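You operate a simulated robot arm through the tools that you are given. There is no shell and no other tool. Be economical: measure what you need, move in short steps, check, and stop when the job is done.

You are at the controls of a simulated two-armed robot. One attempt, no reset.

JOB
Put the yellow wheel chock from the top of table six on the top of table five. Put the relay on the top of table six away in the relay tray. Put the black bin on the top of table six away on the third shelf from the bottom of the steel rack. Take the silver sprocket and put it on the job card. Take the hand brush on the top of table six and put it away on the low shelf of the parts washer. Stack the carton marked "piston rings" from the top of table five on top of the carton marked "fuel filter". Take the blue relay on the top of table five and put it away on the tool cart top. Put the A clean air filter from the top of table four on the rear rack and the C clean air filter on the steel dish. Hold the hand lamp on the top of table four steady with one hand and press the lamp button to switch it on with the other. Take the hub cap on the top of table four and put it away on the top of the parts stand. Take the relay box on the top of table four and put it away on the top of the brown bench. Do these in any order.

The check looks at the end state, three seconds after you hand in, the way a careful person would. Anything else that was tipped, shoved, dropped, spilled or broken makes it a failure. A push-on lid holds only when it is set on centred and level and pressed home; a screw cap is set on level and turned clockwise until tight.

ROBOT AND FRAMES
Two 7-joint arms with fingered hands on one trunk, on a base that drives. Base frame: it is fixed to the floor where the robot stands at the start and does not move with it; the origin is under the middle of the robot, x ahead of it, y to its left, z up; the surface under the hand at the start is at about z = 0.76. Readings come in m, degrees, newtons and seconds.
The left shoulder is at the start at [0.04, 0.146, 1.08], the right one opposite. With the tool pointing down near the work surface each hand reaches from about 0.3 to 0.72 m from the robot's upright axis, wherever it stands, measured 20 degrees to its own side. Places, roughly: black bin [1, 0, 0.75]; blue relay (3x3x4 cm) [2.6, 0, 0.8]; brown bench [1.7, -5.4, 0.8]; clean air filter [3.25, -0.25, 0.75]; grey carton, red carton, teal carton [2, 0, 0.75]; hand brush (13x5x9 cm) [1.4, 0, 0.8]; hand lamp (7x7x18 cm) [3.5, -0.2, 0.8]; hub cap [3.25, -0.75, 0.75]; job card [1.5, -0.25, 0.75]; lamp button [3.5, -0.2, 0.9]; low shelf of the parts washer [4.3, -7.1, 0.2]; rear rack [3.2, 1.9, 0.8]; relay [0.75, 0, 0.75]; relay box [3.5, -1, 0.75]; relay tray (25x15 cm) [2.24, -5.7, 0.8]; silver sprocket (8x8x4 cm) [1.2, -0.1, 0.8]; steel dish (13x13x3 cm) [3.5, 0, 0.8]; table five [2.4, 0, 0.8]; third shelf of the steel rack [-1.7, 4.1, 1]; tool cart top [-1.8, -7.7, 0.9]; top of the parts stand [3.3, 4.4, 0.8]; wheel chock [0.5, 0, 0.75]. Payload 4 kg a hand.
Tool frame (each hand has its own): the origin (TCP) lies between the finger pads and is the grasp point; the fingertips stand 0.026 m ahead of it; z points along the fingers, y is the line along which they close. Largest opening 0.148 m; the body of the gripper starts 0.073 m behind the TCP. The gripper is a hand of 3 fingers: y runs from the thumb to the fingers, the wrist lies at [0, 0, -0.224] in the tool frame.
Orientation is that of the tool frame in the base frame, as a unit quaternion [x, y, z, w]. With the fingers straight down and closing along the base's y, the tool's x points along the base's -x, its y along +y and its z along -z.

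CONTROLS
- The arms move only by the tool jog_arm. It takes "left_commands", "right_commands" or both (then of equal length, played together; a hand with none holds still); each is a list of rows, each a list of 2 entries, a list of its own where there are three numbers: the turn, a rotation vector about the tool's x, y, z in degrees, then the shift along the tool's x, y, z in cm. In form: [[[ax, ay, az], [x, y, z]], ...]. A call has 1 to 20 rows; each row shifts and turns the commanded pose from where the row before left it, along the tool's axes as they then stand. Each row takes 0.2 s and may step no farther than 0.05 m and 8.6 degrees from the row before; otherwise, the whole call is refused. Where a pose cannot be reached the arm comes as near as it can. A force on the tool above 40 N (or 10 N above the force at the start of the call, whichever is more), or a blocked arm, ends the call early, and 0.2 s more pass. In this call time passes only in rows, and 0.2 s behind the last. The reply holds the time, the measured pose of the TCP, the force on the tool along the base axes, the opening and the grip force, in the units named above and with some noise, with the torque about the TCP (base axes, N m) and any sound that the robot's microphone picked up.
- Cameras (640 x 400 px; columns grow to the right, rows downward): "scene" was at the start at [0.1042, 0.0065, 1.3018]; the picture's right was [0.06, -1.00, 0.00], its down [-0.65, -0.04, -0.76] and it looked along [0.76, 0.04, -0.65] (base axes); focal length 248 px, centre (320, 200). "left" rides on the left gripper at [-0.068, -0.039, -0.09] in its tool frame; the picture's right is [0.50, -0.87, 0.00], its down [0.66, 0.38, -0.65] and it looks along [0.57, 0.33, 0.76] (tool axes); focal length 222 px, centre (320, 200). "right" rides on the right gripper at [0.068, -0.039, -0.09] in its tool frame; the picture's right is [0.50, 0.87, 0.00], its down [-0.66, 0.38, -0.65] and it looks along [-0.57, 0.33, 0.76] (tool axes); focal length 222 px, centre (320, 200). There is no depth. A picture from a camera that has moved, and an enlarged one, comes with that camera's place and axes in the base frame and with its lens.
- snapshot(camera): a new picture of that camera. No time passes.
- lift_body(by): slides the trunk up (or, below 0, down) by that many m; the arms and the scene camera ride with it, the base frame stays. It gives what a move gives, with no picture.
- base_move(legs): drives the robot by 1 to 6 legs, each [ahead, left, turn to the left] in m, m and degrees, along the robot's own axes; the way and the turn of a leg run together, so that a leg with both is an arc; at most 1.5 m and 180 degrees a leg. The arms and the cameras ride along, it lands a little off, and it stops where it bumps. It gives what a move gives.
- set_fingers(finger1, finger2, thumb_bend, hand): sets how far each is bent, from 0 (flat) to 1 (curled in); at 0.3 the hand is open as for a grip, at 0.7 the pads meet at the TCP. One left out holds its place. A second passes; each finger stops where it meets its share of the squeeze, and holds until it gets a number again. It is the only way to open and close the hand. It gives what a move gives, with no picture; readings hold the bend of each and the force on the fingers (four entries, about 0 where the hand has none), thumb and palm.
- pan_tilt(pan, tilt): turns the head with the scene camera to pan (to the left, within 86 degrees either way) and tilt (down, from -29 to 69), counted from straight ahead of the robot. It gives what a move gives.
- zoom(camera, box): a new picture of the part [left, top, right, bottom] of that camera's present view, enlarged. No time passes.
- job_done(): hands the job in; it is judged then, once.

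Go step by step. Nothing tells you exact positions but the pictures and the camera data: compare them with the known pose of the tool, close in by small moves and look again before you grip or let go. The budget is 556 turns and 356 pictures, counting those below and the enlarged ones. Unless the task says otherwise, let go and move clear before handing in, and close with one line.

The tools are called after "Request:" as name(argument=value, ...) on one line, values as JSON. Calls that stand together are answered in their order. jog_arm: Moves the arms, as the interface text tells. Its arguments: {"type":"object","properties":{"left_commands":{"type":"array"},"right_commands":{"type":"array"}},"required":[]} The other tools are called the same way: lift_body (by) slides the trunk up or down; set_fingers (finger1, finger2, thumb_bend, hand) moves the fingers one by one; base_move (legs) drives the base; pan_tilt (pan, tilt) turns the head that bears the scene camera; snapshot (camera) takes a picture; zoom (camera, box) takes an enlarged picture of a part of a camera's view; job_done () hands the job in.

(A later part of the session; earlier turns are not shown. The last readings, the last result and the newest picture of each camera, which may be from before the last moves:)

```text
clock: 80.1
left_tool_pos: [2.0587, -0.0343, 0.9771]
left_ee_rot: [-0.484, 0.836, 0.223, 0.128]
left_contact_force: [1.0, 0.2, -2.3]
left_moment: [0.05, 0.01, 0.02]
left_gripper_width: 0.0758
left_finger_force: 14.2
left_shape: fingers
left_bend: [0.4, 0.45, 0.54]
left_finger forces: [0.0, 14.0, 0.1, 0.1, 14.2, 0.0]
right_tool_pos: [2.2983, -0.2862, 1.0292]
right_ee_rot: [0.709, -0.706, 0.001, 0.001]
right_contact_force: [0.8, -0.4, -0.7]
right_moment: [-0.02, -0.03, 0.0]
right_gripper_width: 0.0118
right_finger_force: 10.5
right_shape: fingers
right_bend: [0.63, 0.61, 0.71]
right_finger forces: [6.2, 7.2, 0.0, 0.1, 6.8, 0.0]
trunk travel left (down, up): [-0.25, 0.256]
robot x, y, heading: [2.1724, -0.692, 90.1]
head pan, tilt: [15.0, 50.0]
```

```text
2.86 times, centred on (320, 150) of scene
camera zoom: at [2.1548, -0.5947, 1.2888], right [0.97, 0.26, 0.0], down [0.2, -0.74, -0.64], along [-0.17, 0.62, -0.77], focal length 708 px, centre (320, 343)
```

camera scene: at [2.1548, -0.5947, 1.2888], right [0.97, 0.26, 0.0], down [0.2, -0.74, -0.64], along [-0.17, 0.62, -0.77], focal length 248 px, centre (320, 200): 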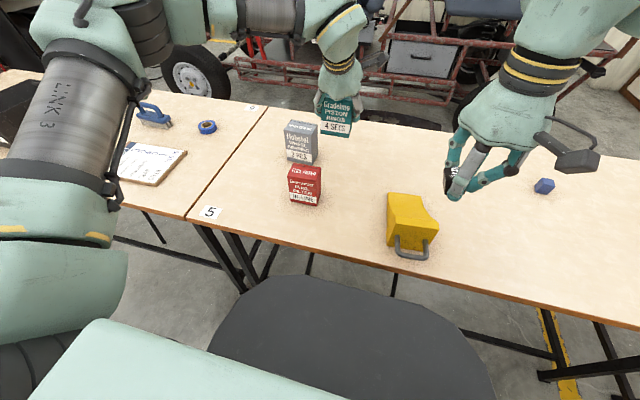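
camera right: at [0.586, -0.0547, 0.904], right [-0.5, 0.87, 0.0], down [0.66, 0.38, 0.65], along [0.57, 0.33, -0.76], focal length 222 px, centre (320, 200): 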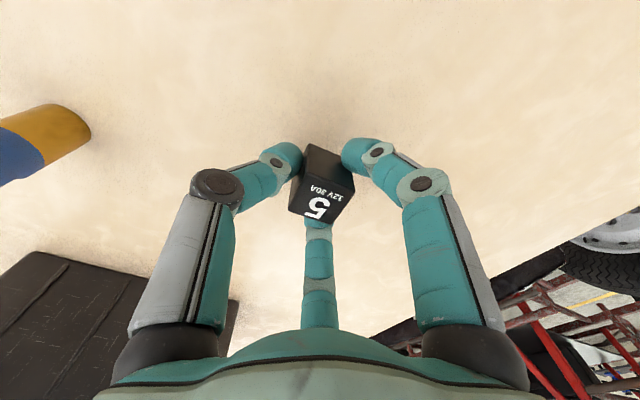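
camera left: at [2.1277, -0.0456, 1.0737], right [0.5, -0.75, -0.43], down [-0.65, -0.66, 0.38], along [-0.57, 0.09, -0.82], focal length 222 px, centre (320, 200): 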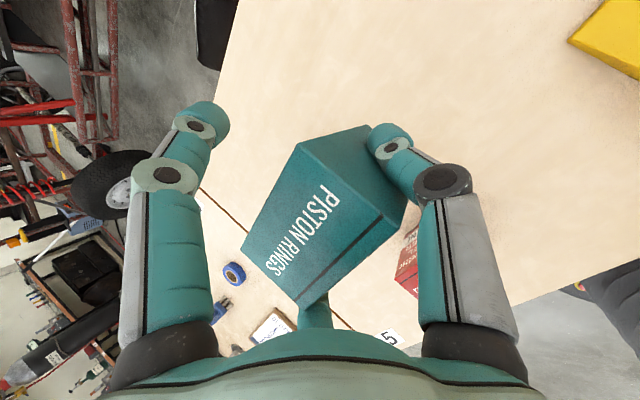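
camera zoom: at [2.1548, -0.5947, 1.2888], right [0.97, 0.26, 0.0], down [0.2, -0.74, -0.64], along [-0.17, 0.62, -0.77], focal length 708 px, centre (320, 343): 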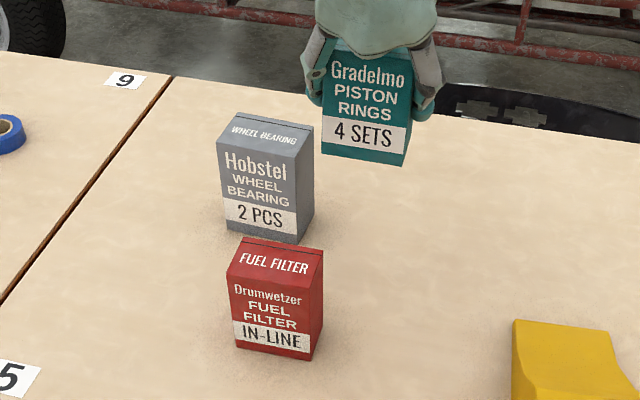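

Red carton centre ≈(1.997, -0.167), top ≈0.855. Bringing the teal one over it, staying high.

Request:
jog_arm(left_commands=[[[0, 0, 0], [3.2, -1.85, -2.13]], [[0, 0, 0], [3.2, -1.85, -2.13]], [[0, 0, 0], [3.2, -1.85, -2.13]], [[0, 0, 0], [1.25, 2.17, 0]], [[0, 0, 0], [1.25, 2.17, 0]]])

Request:
zoom(camera="scene", box=[240, 80, 400, 220])

Request:
snapshot(camera="left")

```text
clock: 81.3
left_tool_pos: [2.0115, -0.1646, 0.9759]
left_ee_rot: [-0.484, 0.836, 0.223, 0.129]
left_contact_force: [0.1, 0.1, -2.0]
left_moment: [0.04, -0.02, 0.01]
left_gripper_width: 0.0754
left_finger_force: 14.5
left_shape: fingers
left_bend: [0.4, 0.45, 0.54]
left_finger forces: [0.0, 14.1, 0.0, 0.0, 14.2, 0.1]
right_tool_pos: [2.2967, -0.2865, 1.0293]
right_ee_rot: [0.708, -0.706, 0.0, 0.001]
right_contact_force: [0.0, 0.2, 0.6]
right_moment: [0.0, -0.01, 0.01]
right_gripper_width: 0.0117
right_finger_force: 10.2
right_shape: fingers
right_bend: [0.63, 0.61, 0.71]
right_finger forces: [6.4, 7.2, 0.0, 0.2, 6.9, 0.0]
trunk travel left (down, up): [-0.25, 0.256]
robot x, y, heading: [2.1815, -0.6939, 90.3]
head pan, tilt: [15.0, 50.0]
```

```text
2.86 times, centred on (320, 150) of scene
camera zoom: at [2.1536, -0.5954, 1.2888], right [0.97, 0.26, 0.0], down [0.2, -0.74, -0.64], along [-0.17, 0.62, -0.77], focal length 708 px, centre (320, 343)
```

zoom: 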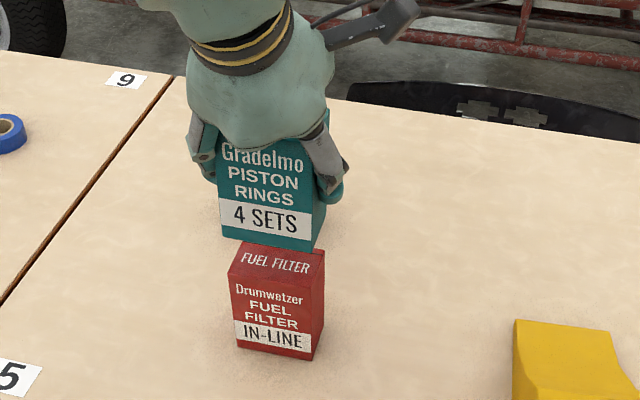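

```text
304 pictures are left
camera left: at [2.0788, -0.1754, 1.073], right [0.5, -0.75, -0.43], down [-0.65, -0.66, 0.38], along [-0.57, 0.09, -0.82], focal length 222 px, centre (320, 200)
```

left: 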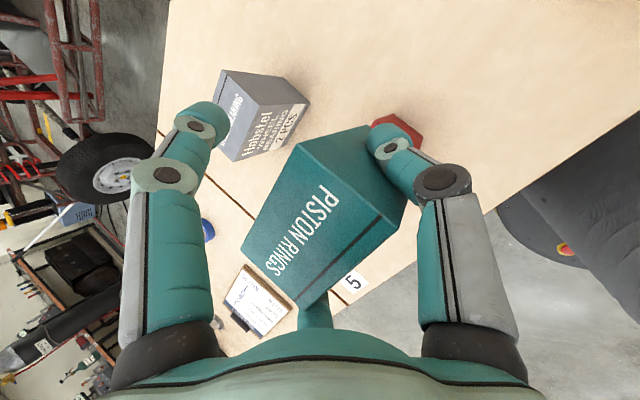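

Alignment looks within a few mm. Lowering.

Request:
jog_arm(left_commands=[[[0, 0, 0], [0.65, -0.375, 1.3]], [[0, 0, 0], [0.65, -0.375, 1.3]], [[0, 0, 0], [0.22, -0.125, 0.43]]])

Request:
zoom(camera="scene", box=[260, 120, 360, 220])

```text
clock: 82.1
left_tool_pos: [2.011, -0.1615, 0.9414]
left_ee_rot: [-0.485, 0.836, 0.223, 0.128]
left_contact_force: [0.1, -0.8, -2.7]
left_moment: [0.04, -0.02, -0.01]
left_gripper_width: 0.0754
left_finger_force: 13.8
left_shape: fingers
left_bend: [0.4, 0.45, 0.54]
left_finger forces: [0.0, 14.0, 0.0, 0.1, 14.2, 0.0]
right_tool_pos: [2.2973, -0.2867, 1.0278]
right_ee_rot: [0.708, -0.706, 0.0, 0.0]
right_contact_force: [-0.6, 0.4, -1.3]
right_moment: [-0.02, 0.0, -0.02]
right_gripper_width: 0.0118
right_finger_force: 10.2
right_shape: fingers
right_bend: [0.63, 0.61, 0.71]
right_finger forces: [6.3, 7.2, 0.0, 0.0, 6.8, 0.0]
trunk travel left (down, up): [-0.25, 0.256]
robot x, y, heading: [2.1717, -0.6923, 90.3]
head pan, tilt: [15.0, 50.0]
```

```text
4.00 times, centred on (310, 170) of scene
camera zoom: at [2.1547, -0.595, 1.2888], right [0.97, 0.26, 0.0], down [0.2, -0.74, -0.64], along [-0.17, 0.62, -0.77], focal length 992 px, centre (360, 320)
```

zoom: 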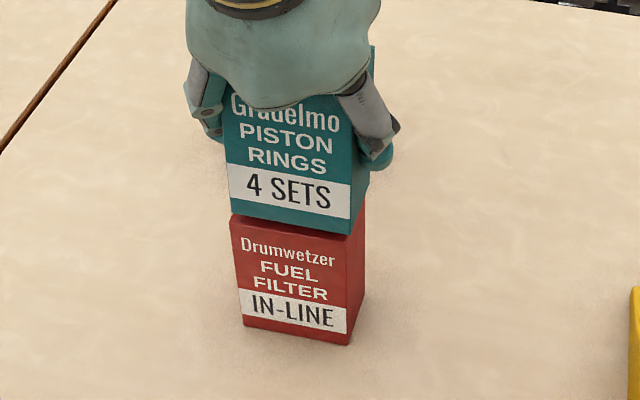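

Request:
jog_arm(left_commands=[[[0, 0, 0], [0.17, -0.1, 0.35]], [[0, 0, 0], [0.17, -0.1, 0.35]], [[0, 0, 0], [0.11, -0.06, 0.22]]])

Request:
zoom(camera="scene", box=[260, 120, 360, 220])

```text
clock: 82.9
left_tool_pos: [2.0119, -0.1629, 0.934]
left_ee_rot: [-0.483, 0.836, 0.225, 0.132]
left_contact_force: [-0.8, -0.9, 9.0]
left_moment: [-0.03, -0.22, -0.01]
left_gripper_width: 0.0745
left_finger_force: 16.1
left_shape: fingers
left_bend: [0.4, 0.45, 0.55]
left_finger forces: [0.0, 17.1, 0.0, 0.0, 16.1, 0.1]
right_tool_pos: [2.298, -0.287, 1.0297]
right_ee_rot: [0.708, -0.706, -0.002, 0.0]
right_contact_force: [-0.8, -0.7, -0.7]
right_moment: [-0.03, -0.01, 0.01]
right_gripper_width: 0.0116
right_finger_force: 10.1
right_shape: fingers
right_bend: [0.63, 0.61, 0.71]
right_finger forces: [6.2, 7.3, 0.0, 0.1, 6.8, 0.0]
trunk travel left (down, up): [-0.25, 0.256]
robot x, y, heading: [2.1714, -0.6884, 90.3]
head pan, tilt: [15.0, 50.0]
```

```text
4.00 times, centred on (310, 170) of scene
camera zoom: at [2.1548, -0.5968, 1.2891], right [0.97, 0.26, 0.0], down [0.2, -0.74, -0.64], along [-0.17, 0.62, -0.77], focal length 992 px, centre (360, 320)
```

zoom: 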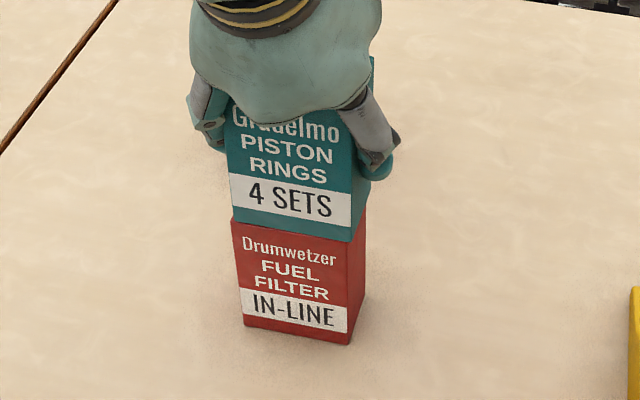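

Seated. Easing off the pressure slightly, then opening and backing away.

Request:
jog_arm(left_commands=[[[0, 0, 0], [-0.09, 0.05, -0.17]]])

Request:
set_fingers(hand="left", finger1=0.2, finger2=0.2, thumb_bend=0.2)

Request:
jog_arm(left_commands=[[[0, 0, 0], [0, 0, -2]], [[0, 0, 0], [0, 0, -4]], [[0, 0, 0], [0, 0, -4]], [[0, 0, 0], [0, 0, -4]]])

Request:
snapshot(camera="scene")

```text
clock: 83.3
left_tool_pos: [2.0124, -0.1617, 0.9338]
left_ee_rot: [-0.485, 0.836, 0.225, 0.128]
left_contact_force: [0.0, -1.3, 5.9]
left_moment: [0.03, -0.2, 0.0]
left_gripper_width: 0.0749
left_finger_force: 15.8
left_shape: fingers
left_bend: [0.4, 0.45, 0.55]
left_finger forces: [0.0, 16.7, 0.1, 0.1, 15.8, 0.0]
right_tool_pos: [2.2982, -0.287, 1.0282]
right_ee_rot: [0.709, -0.705, -0.001, 0.0]
right_contact_force: [-0.6, 0.4, -1.8]
right_moment: [-0.02, -0.02, -0.03]
right_gripper_width: 0.0116
right_finger_force: 10.6
right_shape: fingers
right_bend: [0.63, 0.61, 0.71]
right_finger forces: [6.4, 7.2, 0.0, 0.1, 6.9, 0.0]
trunk travel left (down, up): [-0.25, 0.256]
robot x, y, heading: [2.1747, -0.6872, 90.1]
head pan, tilt: [15.0, 50.0]
```

```text
clock: 84.3
left_tool_pos: [2.0133, -0.1628, 0.9333]
left_ee_rot: [-0.484, 0.836, 0.223, 0.129]
left_contact_force: [-0.9, -0.5, -0.1]
left_moment: [0.0, 0.0, 0.01]
left_gripper_width: 0.1466
left_finger_force: 0.1
left_shape: fingers
left_bend: [0.2, 0.2, 0.2]
left_finger forces: [0.0, 0.1, 0.1, 0.0, 0.0, 0.1]
right_tool_pos: [2.2979, -0.2871, 1.0293]
right_ee_rot: [0.709, -0.705, 0.001, 0.0]
right_contact_force: [0.2, 0.9, -0.5]
right_moment: [-0.05, 0.05, 0.02]
right_gripper_width: 0.0117
right_finger_force: 10.4
right_shape: fingers
right_bend: [0.63, 0.61, 0.71]
right_finger forces: [6.3, 7.3, 0.0, 0.0, 6.7, 0.0]
trunk travel left (down, up): [-0.25, 0.256]
robot x, y, heading: [2.1749, -0.6927, 90.2]
head pan, tilt: [15.0, 50.0]
```

```text
clock: 85.3
left_tool_pos: [2.0122, -0.2349, 1.0532]
left_ee_rot: [-0.485, 0.835, 0.225, 0.128]
left_contact_force: [-1.0, 0.2, -0.4]
left_moment: [-0.02, -0.01, 0.02]
left_gripper_width: 0.1469
left_finger_force: 0.1
left_shape: fingers
left_bend: [0.2, 0.2, 0.2]
left_finger forces: [0.0, 0.0, 0.0, 0.0, 0.1, 0.0]
right_tool_pos: [2.2978, -0.2883, 1.0295]
right_ee_rot: [0.709, -0.706, 0.0, 0.001]
right_contact_force: [0.3, 0.5, -0.5]
right_moment: [0.01, 0.02, 0.0]
right_gripper_width: 0.0117
right_finger_force: 9.7
right_shape: fingers
right_bend: [0.63, 0.61, 0.71]
right_finger forces: [6.3, 7.3, 0.0, 0.0, 6.8, 0.0]
trunk travel left (down, up): [-0.25, 0.256]
robot x, y, heading: [2.175, -0.6922, 90.3]
head pan, tilt: [15.0, 50.0]
```

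```text
301 pictures are left
camera scene: at [2.1549, -0.5964, 1.2889], right [0.97, 0.26, 0.0], down [0.2, -0.74, -0.64], along [-0.17, 0.62, -0.77], focal length 248 px, centre (320, 200)
```

scene: 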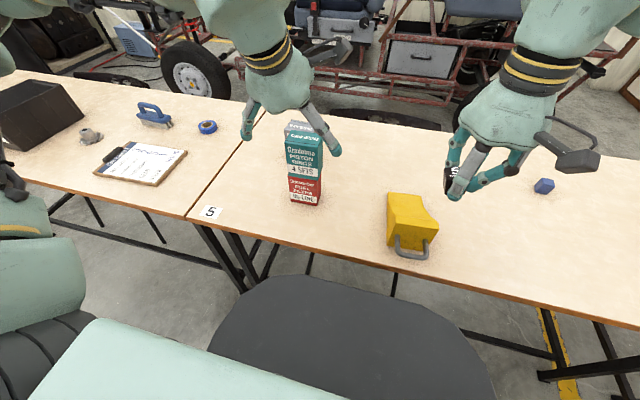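

The stack is in place. Now to the sprocket: back off, strafe left 0.75 m, come in again.

Request:
base_move(legs=[[-0.2, 0, 0], [0, 0.75, 0], [0.2, 0, 0]])

Request:
pan_tilt(pan=5, tilt=45)

Request:
snapshot(camera="scene")

Request:
snapshot(camera="left")

```text
clock: 91.9
left_tool_pos: [1.2406, -0.2356, 1.0524]
left_ee_rot: [-0.483, 0.837, 0.223, 0.129]
left_contact_force: [-0.3, 0.0, 0.4]
left_moment: [0.01, 0.02, -0.01]
left_gripper_width: 0.1466
left_finger_force: 0.0
left_shape: fingers
left_bend: [0.2, 0.2, 0.2]
left_finger forces: [0.0, 0.0, 0.0, 0.0, 0.0, 0.0]
right_tool_pos: [1.5272, -0.2887, 1.0289]
right_ee_rot: [0.707, -0.707, 0.0, 0.0]
right_contact_force: [1.1, 0.1, -0.6]
right_moment: [0.01, -0.01, 0.03]
right_gripper_width: 0.0116
right_finger_force: 10.6
right_shape: fingers
right_bend: [0.63, 0.61, 0.71]
right_finger forces: [6.5, 7.2, 0.0, 0.1, 6.8, 0.1]
trunk travel left (down, up): [-0.25, 0.256]
robot x, y, heading: [1.4038, -0.6932, 90.1]
head pan, tilt: [15.0, 50.0]
```

```text
clock: 92.6
left_tool_pos: [1.2412, -0.2352, 1.0529]
left_ee_rot: [-0.483, 0.837, 0.224, 0.129]
left_contact_force: [0.6, 0.1, 0.7]
left_moment: [0.0, 0.0, 0.0]
left_gripper_width: 0.1465
left_finger_force: 0.0
left_shape: fingers
left_bend: [0.2, 0.2, 0.2]
left_finger forces: [0.1, 0.0, 0.0, 0.0, 0.0, 0.1]
right_tool_pos: [1.528, -0.2879, 1.0295]
right_ee_rot: [0.708, -0.706, 0.0, 0.0]
right_contact_force: [0.5, -0.1, 0.0]
right_moment: [0.02, -0.01, -0.05]
right_gripper_width: 0.0117
right_finger_force: 10.0
right_shape: fingers
right_bend: [0.63, 0.61, 0.71]
right_finger forces: [6.4, 7.2, 0.0, 0.0, 6.8, 0.0]
trunk travel left (down, up): [-0.25, 0.256]
robot x, y, heading: [1.4054, -0.6956, 89.9]
head pan, tilt: [5.0, 45.0]
```

```text
300 pictures are left
camera scene: at [1.3963, -0.5902, 1.2957], right [1.0, 0.09, 0.0], down [0.06, -0.7, -0.71], along [-0.06, 0.7, -0.71], focal length 248 px, centre (320, 200)
```

scene: 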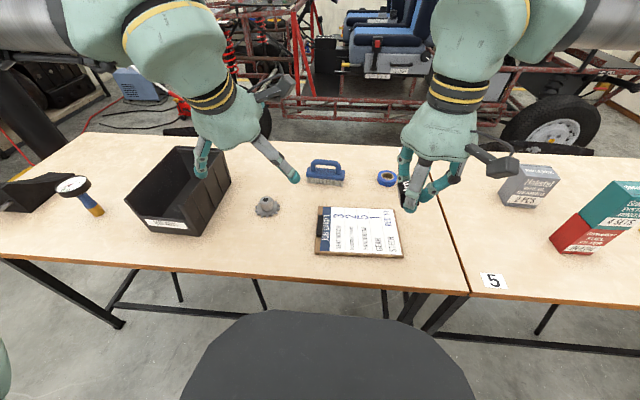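

```text
299 pictures are left
camera left: at [1.3106, -0.2462, 1.1497], right [0.5, -0.75, -0.43], down [-0.66, -0.65, 0.38], along [-0.57, 0.09, -0.82], focal length 222 px, centre (320, 200)
```

left: 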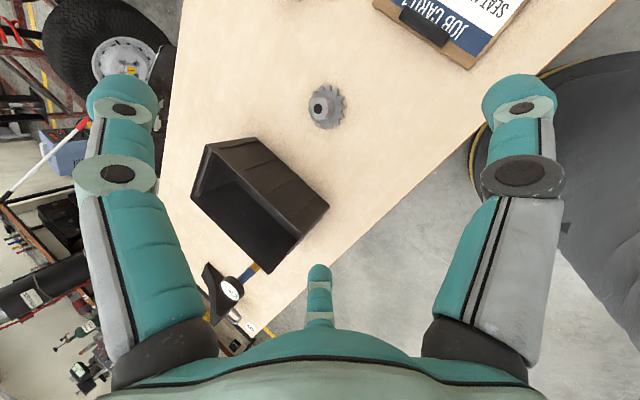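

Request:
zoom(camera="scene", box=[130, 140, 410, 300])

Request:
zoom(camera="left", box=[270, 60, 390, 140])

```text
2.29 times, centred on (270, 220) of scene
camera zoom: at [1.3963, -0.5902, 1.2957], right [1.0, 0.09, 0.0], down [0.06, -0.7, -0.71], along [-0.06, 0.7, -0.71], focal length 567 px, centre (434, 154)
```

zoom: 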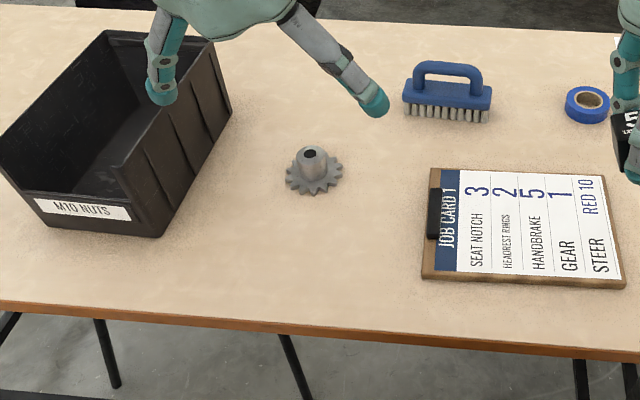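

```text
5.00 times, centred on (330, 100) of left
camera zoom: at [1.3106, -0.2462, 1.1497], right [0.5, -0.75, -0.43], down [-0.66, -0.65, 0.38], along [-0.57, 0.09, -0.82], focal length 1111 px, centre (270, 700)
```

zoom: 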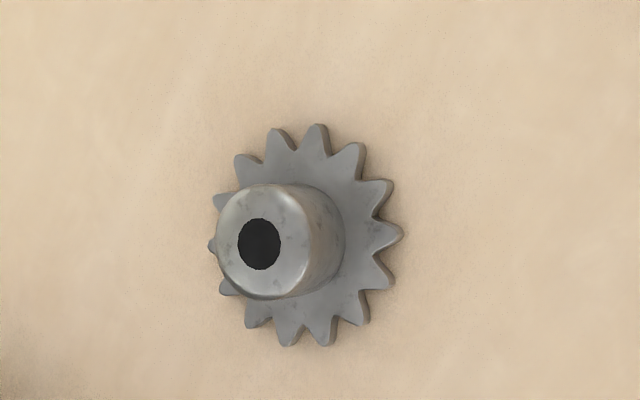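

Sprocket centre ≈(1.203, -0.118), hub ~4.5 cm wide. I'll bring the left hand upright above it.

Request:
jog_arm(left_commands=[[[3.75, 6.5, 0], [0, 0, 0]], [[3.75, 6.5, 0], [0, 0, 0]], [[3.75, 6.5, 0], [0, 0, 0]], [[3.75, 6.5, 0], [0, 0, 0]], [[0, 0, 0], [-1.65, 1.83, 2.8]], [[0, 0, 0], [-1.65, 1.83, 2.8]], [[0, 0, 0], [-1.65, 1.83, 2.8]], [[0, 0, 0], [-1.65, 1.83, 2.8]], [[0, 0, 0], [-1.65, 1.83, 2.8]]])

Request:
set_fingers(hand="left", finger1=0.38, finger2=0.38, thumb_bend=0.38)

Request:
snapshot(camera="left")

```text
clock: 94.6
left_tool_pos: [1.204, -0.1187, 0.9155]
left_ee_rot: [-0.5, 0.866, -0.001, 0.0]
left_contact_force: [-0.1, 0.1, -0.3]
left_moment: [0.0, 0.02, -0.02]
left_gripper_width: 0.1465
left_finger_force: 0.1
left_shape: fingers
left_bend: [0.2, 0.2, 0.2]
left_finger forces: [0.0, 0.0, 0.1, 0.0, 0.0, 0.0]
right_tool_pos: [1.5284, -0.2877, 1.0284]
right_ee_rot: [0.708, -0.707, 0.001, 0.001]
right_contact_force: [0.0, 0.4, -1.1]
right_moment: [-0.01, 0.02, 0.0]
right_gripper_width: 0.0118
right_finger_force: 10.7
right_shape: fingers
right_bend: [0.63, 0.61, 0.71]
right_finger forces: [6.4, 7.2, 0.0, 0.0, 6.7, 0.0]
trunk travel left (down, up): [-0.25, 0.256]
robot x, y, heading: [1.4035, -0.6898, 90.1]
head pan, tilt: [5.0, 45.0]
```

```text
clock: 95.6
left_tool_pos: [1.2049, -0.119, 0.9164]
left_ee_rot: [-0.5, 0.866, -0.001, -0.001]
left_contact_force: [0.0, -0.4, -0.3]
left_moment: [0.01, 0.0, 0.01]
left_gripper_width: 0.1021
left_finger_force: 0.1
left_shape: fingers
left_bend: [0.38, 0.38, 0.38]
left_finger forces: [0.0, 0.1, 0.0, 0.0, 0.0, 0.1]
right_tool_pos: [1.5269, -0.2886, 1.0287]
right_ee_rot: [0.708, -0.706, 0.0, 0.0]
right_contact_force: [-0.1, -0.3, -0.2]
right_moment: [0.01, -0.04, 0.03]
right_gripper_width: 0.0117
right_finger_force: 10.1
right_shape: fingers
right_bend: [0.63, 0.61, 0.71]
right_finger forces: [6.4, 7.2, 0.1, 0.1, 6.9, 0.1]
trunk travel left (down, up): [-0.25, 0.256]
robot x, y, heading: [1.4055, -0.6931, 90.2]
head pan, tilt: [5.0, 45.0]
```

```text
296 pictures are left
camera left: at [1.2721, -0.0801, 1.005], right [0.5, -0.87, 0.0], down [-0.66, -0.38, 0.65], along [-0.57, -0.33, -0.76], focal length 222 px, centre (320, 200)
```

left: 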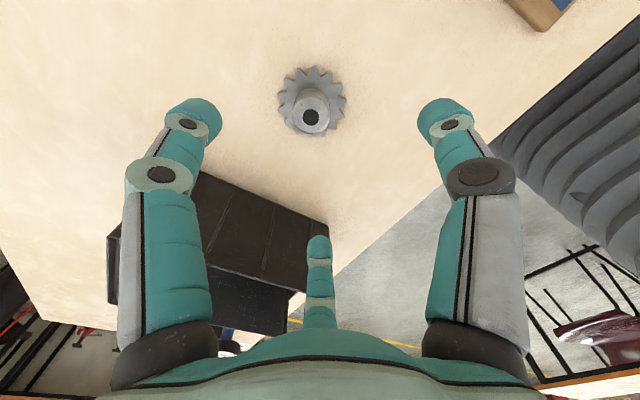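

Request:
jog_arm(left_commands=[[[0, 0, 0], [-0.3, 0.17, 3.9]], [[0, 0, 0], [-0.3, 0.17, 3.9]], [[0, 0, 0], [0, 0, 3.7]]])

Request:
snapshot(camera="left")

```text
clock: 96.4
left_tool_pos: [1.2045, -0.1096, 0.7981]
left_ee_rot: [-0.5, 0.866, -0.001, 0.0]
left_contact_force: [-0.4, -0.1, -1.1]
left_moment: [0.01, 0.03, 0.02]
left_gripper_width: 0.102
left_finger_force: 0.1
left_shape: fingers
left_bend: [0.38, 0.38, 0.38]
left_finger forces: [0.1, 0.0, 0.1, 0.0, 0.0, 0.1]
right_tool_pos: [1.5278, -0.2888, 1.0285]
right_ee_rot: [0.708, -0.706, 0.0, 0.001]
right_contact_force: [0.7, -0.2, -0.8]
right_moment: [0.01, -0.02, 0.02]
right_gripper_width: 0.0115
right_finger_force: 10.1
right_shape: fingers
right_bend: [0.63, 0.61, 0.71]
right_finger forces: [6.4, 7.2, 0.1, 0.0, 6.7, 0.0]
trunk travel left (down, up): [-0.25, 0.256]
robot x, y, heading: [1.4068, -0.6931, 89.9]
head pan, tilt: [5.0, 45.0]
```

```text
295 pictures are left
camera left: at [1.274, -0.0703, 0.8873], right [0.5, -0.87, 0.0], down [-0.66, -0.38, 0.65], along [-0.57, -0.33, -0.76], focal length 222 px, centre (320, 200)
```

left: 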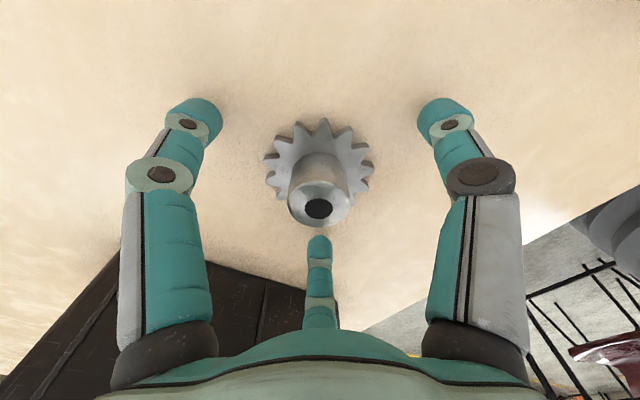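

Hub is centred under the TCP. Closing on it.

Request:
set_fingers(hand="left", finger1=0.65, finger2=0.65, thumb_bend=0.65)

Request:
jog_arm(left_commands=[[[0, 0, 0], [0, 0, -2]], [[0, 0, 0], [0, 0, -2]]])

Request:
snapshot(camera="left")

Request:
zoom(camera="scene", box=[130, 140, 410, 300])

```text
clock: 97.4
left_tool_pos: [1.2046, -0.1091, 0.7985]
left_ee_rot: [-0.5, 0.866, 0.0, -0.001]
left_contact_force: [0.2, 0.0, 6.6]
left_moment: [0.19, 0.12, -0.07]
left_gripper_width: 0.0342
left_finger_force: 12.3
left_shape: fingers
left_bend: [0.56, 0.55, 0.62]
left_finger forces: [10.0, 8.8, 0.1, 0.1, 5.4, 0.0]
right_tool_pos: [1.5276, -0.2889, 1.0291]
right_ee_rot: [0.708, -0.707, -0.001, 0.0]
right_contact_force: [-0.5, 0.2, -0.9]
right_moment: [-0.02, 0.0, 0.0]
right_gripper_width: 0.0116
right_finger_force: 10.3
right_shape: fingers
right_bend: [0.63, 0.61, 0.71]
right_finger forces: [6.4, 7.2, 0.1, 0.0, 6.8, 0.0]
trunk travel left (down, up): [-0.25, 0.256]
robot x, y, heading: [1.4024, -0.6937, 89.8]
head pan, tilt: [5.0, 45.0]
```

```text
clock: 98.0
left_tool_pos: [1.2039, -0.1089, 0.8369]
left_ee_rot: [-0.5, 0.866, -0.001, -0.001]
left_contact_force: [-1.0, 0.0, -1.6]
left_moment: [0.02, 0.03, -0.02]
left_gripper_width: 0.0342
left_finger_force: 10.5
left_shape: fingers
left_bend: [0.56, 0.55, 0.62]
left_finger forces: [7.4, 7.3, 0.0, 0.0, 5.7, 0.1]
right_tool_pos: [1.5261, -0.2891, 1.029]
right_ee_rot: [0.708, -0.707, -0.001, 0.0]
right_contact_force: [0.9, 0.5, -0.5]
right_moment: [-0.02, 0.03, -0.01]
right_gripper_width: 0.0117
right_finger_force: 10.3
right_shape: fingers
right_bend: [0.63, 0.61, 0.71]
right_finger forces: [6.3, 7.2, 0.0, 0.1, 6.8, 0.0]
trunk travel left (down, up): [-0.25, 0.256]
robot x, y, heading: [1.4042, -0.6927, 90.0]
head pan, tilt: [5.0, 45.0]
```

```text
294 pictures are left
camera left: at [1.272, -0.0703, 0.9269], right [0.5, -0.87, 0.0], down [-0.65, -0.38, 0.65], along [-0.57, -0.33, -0.76], focal length 222 px, centre (320, 200)
```

left: 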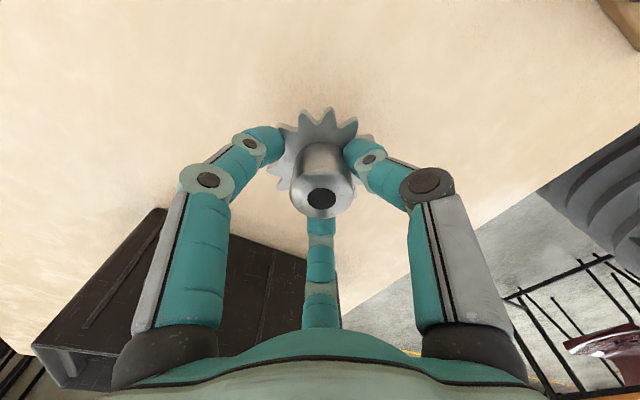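

```text
2.29 times, centred on (270, 220) of scene
camera zoom: at [1.3964, -0.5908, 1.2958], right [1.0, 0.09, 0.0], down [0.06, -0.7, -0.71], along [-0.06, 0.7, -0.71], focal length 567 px, centre (434, 154)
```

zoom: 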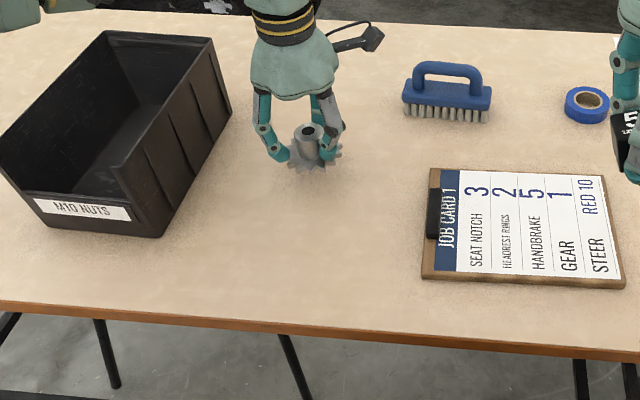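

Sprocket held. I'll raise it, strafe right 0.25 m so the right hand is clear, and position over the job card (~(1.48, -0.17)).

Request:
jog_arm(left_commands=[[[0, 0, 0], [0, 0, -4]], [[0, 0, 0], [0, 0, -4]], [[0, 0, 0], [0, 0, -3]]])

Request:
base_move(legs=[[0, -0.27, 0]])

Request:
snapshot(camera="scene")

Request:
snapshot(camera="left")

```text
clock: 98.8
left_tool_pos: [1.2033, -0.113, 0.9479]
left_ee_rot: [-0.5, 0.866, 0.0, 0.0]
left_contact_force: [0.8, -0.5, -1.0]
left_moment: [0.0, 0.01, 0.0]
left_gripper_width: 0.0342
left_finger_force: 10.5
left_shape: fingers
left_bend: [0.56, 0.55, 0.62]
left_finger forces: [7.3, 7.2, 0.1, 0.1, 5.6, 0.0]
right_tool_pos: [1.527, -0.2891, 1.0285]
right_ee_rot: [0.707, -0.707, -0.001, 0.001]
right_contact_force: [0.1, -0.4, -0.5]
right_moment: [-0.02, -0.02, 0.02]
right_gripper_width: 0.0119
right_finger_force: 11.2
right_shape: fingers
right_bend: [0.63, 0.61, 0.71]
right_finger forces: [6.4, 7.3, 0.0, 0.1, 6.7, 0.1]
trunk travel left (down, up): [-0.25, 0.256]
robot x, y, heading: [1.4045, -0.6931, 90.4]
head pan, tilt: [5.0, 45.0]
```

```text
clock: 100.7
left_tool_pos: [1.4642, -0.1124, 0.9468]
left_ee_rot: [-0.502, 0.865, -0.001, -0.001]
left_contact_force: [0.1, 0.1, -1.4]
left_moment: [0.02, -0.02, 0.02]
left_gripper_width: 0.0341
left_finger_force: 9.7
left_shape: fingers
left_bend: [0.56, 0.55, 0.62]
left_finger forces: [7.3, 7.2, 0.0, 0.1, 5.6, 0.0]
right_tool_pos: [1.7899, -0.2866, 1.0291]
right_ee_rot: [0.709, -0.705, 0.0, 0.001]
right_contact_force: [-0.3, -0.6, -0.3]
right_moment: [-0.01, -0.01, -0.03]
right_gripper_width: 0.0117
right_finger_force: 10.2
right_shape: fingers
right_bend: [0.63, 0.61, 0.71]
right_finger forces: [6.4, 7.2, 0.0, 0.1, 6.8, 0.1]
trunk travel left (down, up): [-0.25, 0.256]
robot x, y, heading: [1.6657, -0.6947, 90.3]
head pan, tilt: [5.0, 45.0]
```

```text
292 pictures are left
camera scene: at [1.6603, -0.5894, 1.2957], right [1.0, 0.09, 0.0], down [0.07, -0.7, -0.71], along [-0.07, 0.7, -0.71], focal length 248 px, centre (320, 200)
```

scene: 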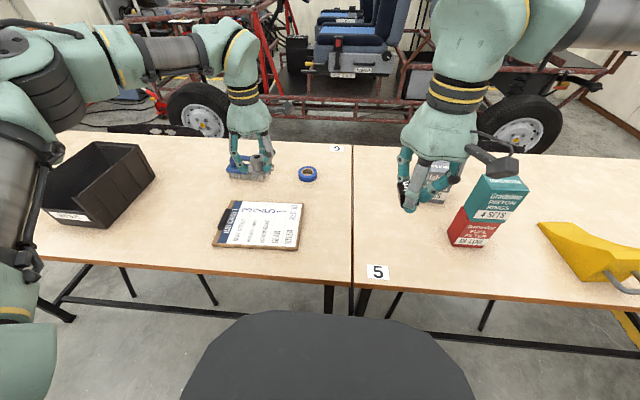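

```text
291 pictures are left
camera left: at [1.5326, -0.0721, 1.0362], right [0.51, -0.86, 0.0], down [-0.65, -0.38, 0.65], along [-0.56, -0.33, -0.76], focal length 222 px, centre (320, 200)
```

left: 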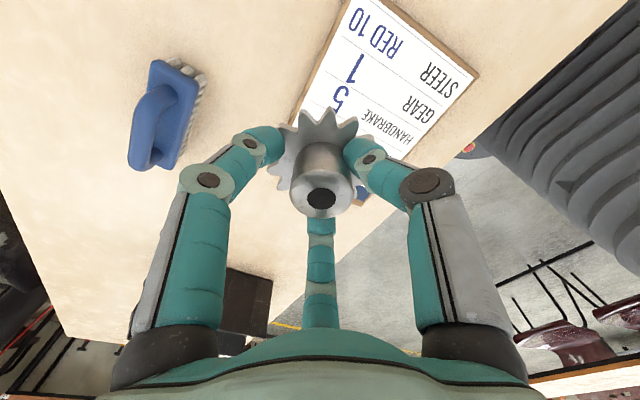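

Request:
jog_arm(left_commands=[[[0, 0, 0], [2.86, -1.65, 0]], [[0, 0, 0], [2.86, -1.65, 0]], [[0, 0, 0], [0, 0, 3.9]], [[0, 0, 0], [0, 0, 3.9]], [[0, 0, 0], [0, 0, 3.7]]])

Request:
zoom(camera="scene", box=[170, 150, 350, 270])

```text
clock: 101.9
left_tool_pos: [1.4655, -0.1774, 0.831]
left_ee_rot: [-0.503, 0.864, -0.001, 0.0]
left_contact_force: [0.3, -0.4, -2.4]
left_moment: [0.01, 0.0, -0.02]
left_gripper_width: 0.0339
left_finger_force: 9.8
left_shape: fingers
left_bend: [0.56, 0.55, 0.62]
left_finger forces: [6.9, 7.0, 0.0, 0.0, 5.6, 0.0]
right_tool_pos: [1.7897, -0.2865, 1.0289]
right_ee_rot: [0.71, -0.704, 0.0, 0.0]
right_contact_force: [-0.3, -0.9, 0.6]
right_moment: [0.03, 0.02, -0.02]
right_gripper_width: 0.0118
right_finger_force: 10.2
right_shape: fingers
right_bend: [0.63, 0.61, 0.71]
right_finger forces: [6.4, 7.2, 0.1, 0.1, 6.8, 0.0]
trunk travel left (down, up): [-0.25, 0.256]
robot x, y, heading: [1.6677, -0.6946, 90.3]
head pan, tilt: [5.0, 45.0]
```

```text
3.33 times, centred on (260, 210) of scene
camera zoom: at [1.6603, -0.589, 1.2957], right [1.0, 0.09, 0.0], down [0.07, -0.7, -0.71], along [-0.07, 0.7, -0.71], focal length 826 px, centre (520, 167)
```

zoom: 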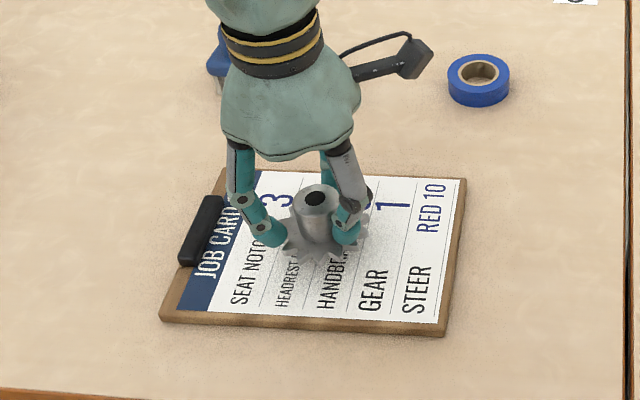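

Over the card. Lowering in small steps to contact.

Request:
jog_arm(left_commands=[[[0, 0, 0], [0, 0, 0.8]], [[0, 0, 0], [0, 0, 0.5]], [[0, 0, 0], [0, 0, 0.4]], [[0, 0, 0], [0, 0, 0.3]], [[0, 0, 0], [0, 0, 0.3]]])

```text
clock: 103.1
left_tool_pos: [1.4659, -0.1771, 0.8113]
left_ee_rot: [-0.503, 0.865, 0.002, 0.002]
left_contact_force: [-0.8, -0.6, 9.1]
left_moment: [-0.04, 0.3, -0.01]
left_gripper_width: 0.0338
left_finger_force: 13.2
left_shape: fingers
left_bend: [0.56, 0.55, 0.62]
left_finger forces: [8.1, 12.7, 0.1, 0.0, 5.4, 0.1]
right_tool_pos: [1.7902, -0.289, 1.0298]
right_ee_rot: [0.709, -0.705, -0.002, 0.0]
right_contact_force: [-0.3, 0.3, -0.2]
right_moment: [-0.01, 0.03, -0.02]
right_gripper_width: 0.0115
right_finger_force: 10.5
right_shape: fingers
right_bend: [0.63, 0.61, 0.71]
right_finger forces: [6.4, 7.2, 0.1, 0.1, 6.9, 0.0]
trunk travel left (down, up): [-0.25, 0.256]
robot x, y, heading: [1.6701, -0.6953, 90.3]
head pan, tilt: [5.0, 45.0]
```

Request:
jog_arm(left_commands=[[[0, 0, 0], [0, 0, -0.3]]])

Request:
set_fingers(hand="left", finger1=0.38, finger2=0.38, thumb_bend=0.38)

Request:
jog_arm(left_commands=[[[0, 0, 0], [0, 0, -4]], [[0, 0, 0], [0, 0, -4]], [[0, 0, 0], [0, 0, -4]], [[0, 0, 0], [0, 0, -4]]])

Request:
zoom(camera="scene", box=[150, 120, 350, 270])

```text
clock: 103.5
left_tool_pos: [1.4665, -0.1783, 0.8108]
left_ee_rot: [-0.503, 0.865, -0.001, 0.0]
left_contact_force: [-0.2, 0.7, 2.3]
left_moment: [0.17, 0.08, 0.03]
left_gripper_width: 0.034
left_finger_force: 11.5
left_shape: fingers
left_bend: [0.56, 0.55, 0.62]
left_finger forces: [8.8, 9.4, 0.1, 0.0, 4.8, 0.0]
right_tool_pos: [1.7908, -0.2871, 1.0296]
right_ee_rot: [0.71, -0.705, 0.0, 0.0]
right_contact_force: [-0.1, -0.1, -0.5]
right_moment: [0.03, -0.05, -0.01]
right_gripper_width: 0.0119
right_finger_force: 10.5
right_shape: fingers
right_bend: [0.63, 0.61, 0.71]
right_finger forces: [6.5, 7.2, 0.0, 0.0, 6.8, 0.0]
trunk travel left (down, up): [-0.25, 0.256]
robot x, y, heading: [1.6697, -0.6919, 90.3]
head pan, tilt: [5.0, 45.0]
```

```text
clock: 104.5
left_tool_pos: [1.4651, -0.1784, 0.812]
left_ee_rot: [-0.502, 0.865, -0.002, -0.001]
left_contact_force: [0.1, -0.2, -0.5]
left_moment: [0.02, -0.02, 0.03]
left_gripper_width: 0.1011
left_finger_force: 0.1
left_shape: fingers
left_bend: [0.38, 0.38, 0.38]
left_finger forces: [0.1, 0.1, 0.0, 0.0, 0.1, 0.1]
right_tool_pos: [1.7909, -0.2873, 1.0287]
right_ee_rot: [0.71, -0.705, 0.0, 0.0]
right_contact_force: [-0.2, -0.5, -0.6]
right_moment: [0.01, -0.05, -0.02]
right_gripper_width: 0.0119
right_finger_force: 10.2
right_shape: fingers
right_bend: [0.63, 0.61, 0.71]
right_finger forces: [6.4, 7.2, 0.0, 0.0, 6.8, 0.0]
trunk travel left (down, up): [-0.25, 0.256]
robot x, y, heading: [1.6684, -0.6915, 90.3]
head pan, tilt: [5.0, 45.0]
```

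```text
clock: 105.5
left_tool_pos: [1.4622, -0.18, 0.973]
left_ee_rot: [-0.502, 0.865, 0.0, 0.001]
left_contact_force: [-0.8, -0.3, -0.1]
left_moment: [0.01, 0.03, -0.01]
left_gripper_width: 0.1011
left_finger_force: 0.0
left_shape: fingers
left_bend: [0.38, 0.38, 0.38]
left_finger forces: [0.0, 0.1, 0.0, 0.0, 0.0, 0.1]
right_tool_pos: [1.7904, -0.2885, 1.0294]
right_ee_rot: [0.71, -0.705, 0.0, 0.0]
right_contact_force: [0.0, -0.1, -0.8]
right_moment: [-0.02, -0.02, 0.0]
right_gripper_width: 0.0118
right_finger_force: 10.2
right_shape: fingers
right_bend: [0.63, 0.61, 0.71]
right_finger forces: [6.5, 7.2, 0.1, 0.1, 6.9, 0.1]
trunk travel left (down, up): [-0.25, 0.256]
robot x, y, heading: [1.6681, -0.6921, 90.6]
head pan, tilt: [5.0, 45.0]
```

```text
2.67 times, centred on (250, 195) of scene
camera zoom: at [1.6611, -0.5904, 1.2958], right [1.0, 0.09, 0.0], down [0.07, -0.7, -0.71], along [-0.07, 0.7, -0.71], focal length 661 px, centre (507, 213)
```

zoom: 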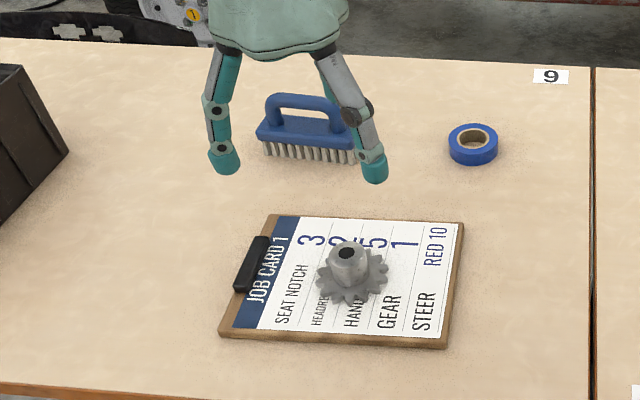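

Sprocket sits on the card. I'll now fetch the blue relay (~(2.65, 0.04)) with the left hand so both relays go on one trip; backing off, strafing right, coming in.

Request:
base_move(legs=[[-0.25, 0, 0], [0, -1.0, 0], [0.25, 0, 0]])

Request:
snapshot(camera="scene")

```text
clock: 113.6
left_tool_pos: [2.4957, -0.1766, 0.9711]
left_ee_rot: [-0.492, 0.87, 0.0, 0.0]
left_contact_force: [0.4, 0.3, -0.6]
left_moment: [-0.01, 0.01, 0.02]
left_gripper_width: 0.1012
left_finger_force: 0.1
left_shape: fingers
left_bend: [0.38, 0.38, 0.38]
left_finger forces: [0.0, 0.1, 0.0, 0.1, 0.0, 0.0]
right_tool_pos: [2.8212, -0.2931, 1.0307]
right_ee_rot: [-0.702, 0.713, 0.0, 0.001]
right_contact_force: [-0.1, -0.5, -0.8]
right_moment: [-0.02, 0.0, -0.02]
right_gripper_width: 0.0119
right_finger_force: 9.7
right_shape: fingers
right_bend: [0.63, 0.61, 0.71]
right_finger forces: [6.4, 7.2, 0.0, 0.0, 6.8, 0.0]
trunk travel left (down, up): [-0.25, 0.256]
robot x, y, heading: [2.6925, -0.6934, 88.7]
head pan, tilt: [5.0, 45.0]
```

```text
288 pictures are left
camera scene: at [2.6844, -0.592, 1.2958], right [1.0, 0.07, 0.0], down [0.05, -0.71, -0.71], along [-0.05, 0.71, -0.71], focal length 248 px, centre (320, 200)
```

scene: 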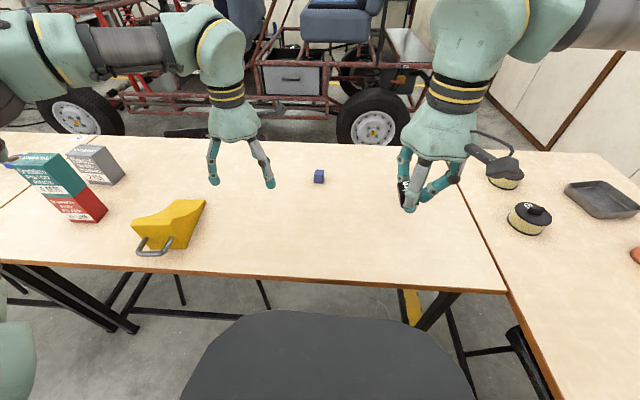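

Blue relay at ≈(2.637, 0.035). Tilting the left hand 20° and moving over it.

Request:
jog_arm(left_commands=[[[-3.33, -5.77, 0], [0, 0, 0]], [[-3.33, -5.77, 0], [0, 0, 0]], [[-3.33, -5.77, 0], [0, 0, 0]], [[0, 0, 0], [-3.375, -0.69, 2.18]], [[0, 0, 0], [-3.375, -0.69, 2.18]], [[0, 0, 0], [-3.375, -0.69, 2.18]], [[0, 0, 0], [-3.375, -0.69, 2.18]], [[0, 0, 0], [-3.375, -0.69, 2.18]], [[0, 0, 0], [-3.375, -0.69, 2.18]]])

Request:
snapshot(camera="left")

```text
clock: 115.6
left_tool_pos: [2.6382, 0.0114, 0.9004]
left_ee_rot: [-0.483, 0.858, 0.149, 0.088]
left_contact_force: [-0.1, -0.4, -0.5]
left_moment: [0.0, 0.0, 0.01]
left_gripper_width: 0.1012
left_finger_force: 0.0
left_shape: fingers
left_bend: [0.38, 0.38, 0.38]
left_finger forces: [0.1, 0.1, 0.0, 0.0, 0.0, 0.0]
right_tool_pos: [2.822, -0.2914, 1.0281]
right_ee_rot: [-0.701, 0.713, 0.001, -0.001]
right_contact_force: [-0.2, 0.6, -1.3]
right_moment: [-0.03, 0.01, 0.04]
right_gripper_width: 0.0117
right_finger_force: 10.8
right_shape: fingers
right_bend: [0.63, 0.61, 0.71]
right_finger forces: [6.5, 7.3, 0.0, 0.1, 6.8, 0.0]
trunk travel left (down, up): [-0.25, 0.256]
robot x, y, heading: [2.69, -0.6936, 88.7]
head pan, tilt: [5.0, 45.0]
```

```text
287 pictures are left
camera left: at [2.7077, 0.0157, 0.998], right [0.48, -0.82, -0.3], down [-0.67, -0.56, 0.49], along [-0.57, -0.04, -0.82], focal length 222 px, centre (320, 200)
```

left: 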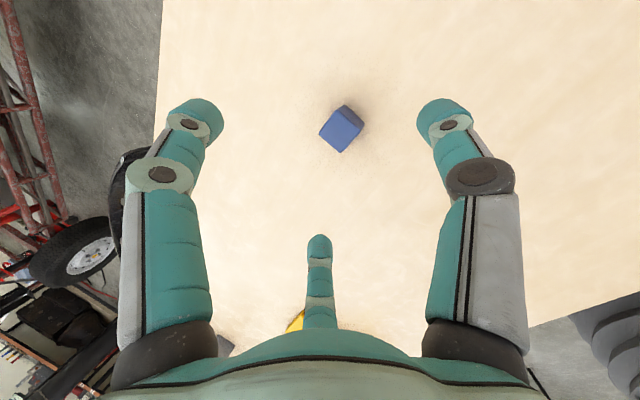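

Request:
jog_arm(left_commands=[[[0, 0, 0], [0.43, -0.41, 3.44]], [[0, 0, 0], [0.43, -0.41, 3.44]], [[0, 0, 0], [0.43, -0.41, 3.44]]])

Request:
snapshot(camera="left")

```text
clock: 116.4
left_tool_pos: [2.6426, 0.029, 0.802]
left_ee_rot: [-0.485, 0.857, 0.151, 0.09]
left_contact_force: [1.1, 1.4, 8.4]
left_moment: [-0.18, -0.24, 0.15]
left_gripper_width: 0.1015
left_finger_force: 4.9
left_shape: fingers
left_bend: [0.38, 0.38, 0.38]
left_finger forces: [0.0, 2.8, 0.0, 0.1, 6.1, 0.1]
right_tool_pos: [2.8206, -0.2944, 1.0299]
right_ee_rot: [-0.7, 0.714, 0.0, 0.0]
right_contact_force: [-0.2, -1.0, -0.9]
right_moment: [0.02, 0.01, 0.02]
right_gripper_width: 0.0117
right_finger_force: 10.6
right_shape: fingers
right_bend: [0.63, 0.61, 0.71]
right_finger forces: [6.4, 7.1, 0.0, 0.1, 6.8, 0.1]
trunk travel left (down, up): [-0.25, 0.256]
robot x, y, heading: [2.6913, -0.6965, 89.0]
head pan, tilt: [5.0, 45.0]
```

```text
286 pictures are left
camera left: at [2.7114, 0.0328, 0.8995], right [0.49, -0.82, -0.3], down [-0.67, -0.57, 0.48], along [-0.57, -0.03, -0.82], focal length 222 px, centre (320, 200)
```

left: 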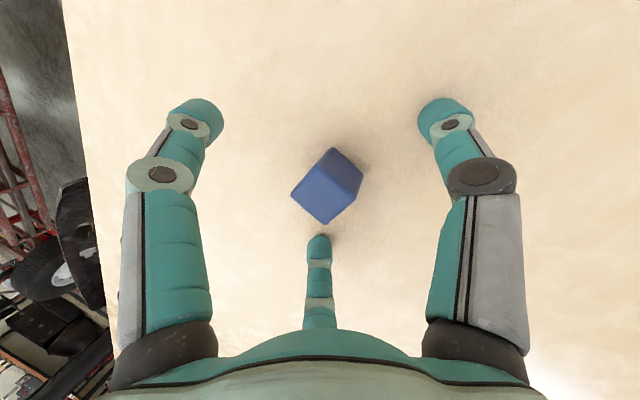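

Fingertips touch the table; raising 1 cm and closing.

Request:
jog_arm(left_commands=[[[0, 0, 0], [-0.3, 0.17, -0.94]]])

Request:
set_fingers(hand="left", finger1=0.7, finger2=0.7, thumb_bend=0.7)

Request:
jog_arm(left_commands=[[[0, 0, 0], [-0.6, 0.34, -1.88]], [[0, 0, 0], [-0.6, 0.34, -1.88]]])

Request:
snapshot(camera="left")

```text
clock: 116.8
left_tool_pos: [2.6416, 0.0278, 0.8086]
left_ee_rot: [-0.485, 0.857, 0.149, 0.087]
left_contact_force: [0.1, 0.0, -1.0]
left_moment: [-0.03, -0.01, -0.02]
left_gripper_width: 0.1013
left_finger_force: 0.1
left_shape: fingers
left_bend: [0.38, 0.38, 0.38]
left_finger forces: [0.1, 0.0, 0.0, 0.0, 0.0, 0.0]
right_tool_pos: [2.821, -0.2921, 1.029]
right_ee_rot: [-0.701, 0.713, 0.0, 0.0]
right_contact_force: [-0.7, 0.1, -0.2]
right_moment: [0.0, -0.03, -0.01]
right_gripper_width: 0.0114
right_finger_force: 10.0
right_shape: fingers
right_bend: [0.63, 0.61, 0.71]
right_finger forces: [6.4, 7.3, 0.1, 0.0, 6.8, 0.0]
trunk travel left (down, up): [-0.25, 0.256]
robot x, y, heading: [2.6902, -0.6971, 88.9]
head pan, tilt: [5.0, 45.0]
```

```text
clock: 117.8
left_tool_pos: [2.6416, 0.0285, 0.8093]
left_ee_rot: [-0.484, 0.857, 0.15, 0.088]
left_contact_force: [-0.1, -0.3, 0.2]
left_moment: [-0.01, -0.03, 0.01]
left_gripper_width: 0.0181
left_finger_force: 11.5
left_shape: fingers
left_bend: [0.65, 0.6, 0.64]
left_finger forces: [4.4, 8.3, 0.1, 0.0, 9.3, 0.1]
right_tool_pos: [2.8223, -0.292, 1.0281]
right_ee_rot: [-0.701, 0.714, 0.0, 0.0]
right_contact_force: [0.0, -0.2, -0.7]
right_moment: [-0.03, -0.02, 0.0]
right_gripper_width: 0.0118
right_finger_force: 10.4
right_shape: fingers
right_bend: [0.63, 0.61, 0.71]
right_finger forces: [6.5, 7.2, 0.0, 0.0, 6.7, 0.0]
trunk travel left (down, up): [-0.25, 0.256]
robot x, y, heading: [2.6889, -0.6905, 89.1]
head pan, tilt: [5.0, 45.0]
```

```text
clock: 118.4
left_tool_pos: [2.6408, 0.0288, 0.8495]
left_ee_rot: [-0.485, 0.857, 0.149, 0.088]
left_contact_force: [-0.6, 0.3, -0.7]
left_moment: [0.03, 0.0, -0.01]
left_gripper_width: 0.0182
left_finger_force: 10.7
left_shape: fingers
left_bend: [0.65, 0.6, 0.64]
left_finger forces: [4.3, 8.2, 0.1, 0.0, 9.2, 0.0]
right_tool_pos: [2.8208, -0.2922, 1.0286]
right_ee_rot: [-0.701, 0.713, 0.0, 0.0]
right_contact_force: [-0.5, 0.1, -0.1]
right_moment: [0.02, -0.04, -0.01]
right_gripper_width: 0.0119
right_finger_force: 10.3
right_shape: fingers
right_bend: [0.63, 0.61, 0.71]
right_finger forces: [6.5, 7.2, 0.0, 0.1, 6.7, 0.1]
trunk travel left (down, up): [-0.25, 0.256]
robot x, y, heading: [2.6905, -0.6944, 89.0]
head pan, tilt: [5.0, 45.0]
```

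```text
285 pictures are left
camera left: at [2.7099, 0.0334, 0.9478], right [0.48, -0.82, -0.3], down [-0.67, -0.57, 0.49], along [-0.57, -0.04, -0.82], focal length 222 px, centre (320, 200)
```

left: 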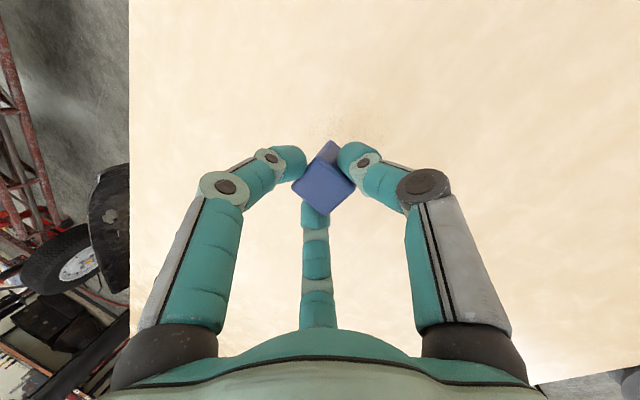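

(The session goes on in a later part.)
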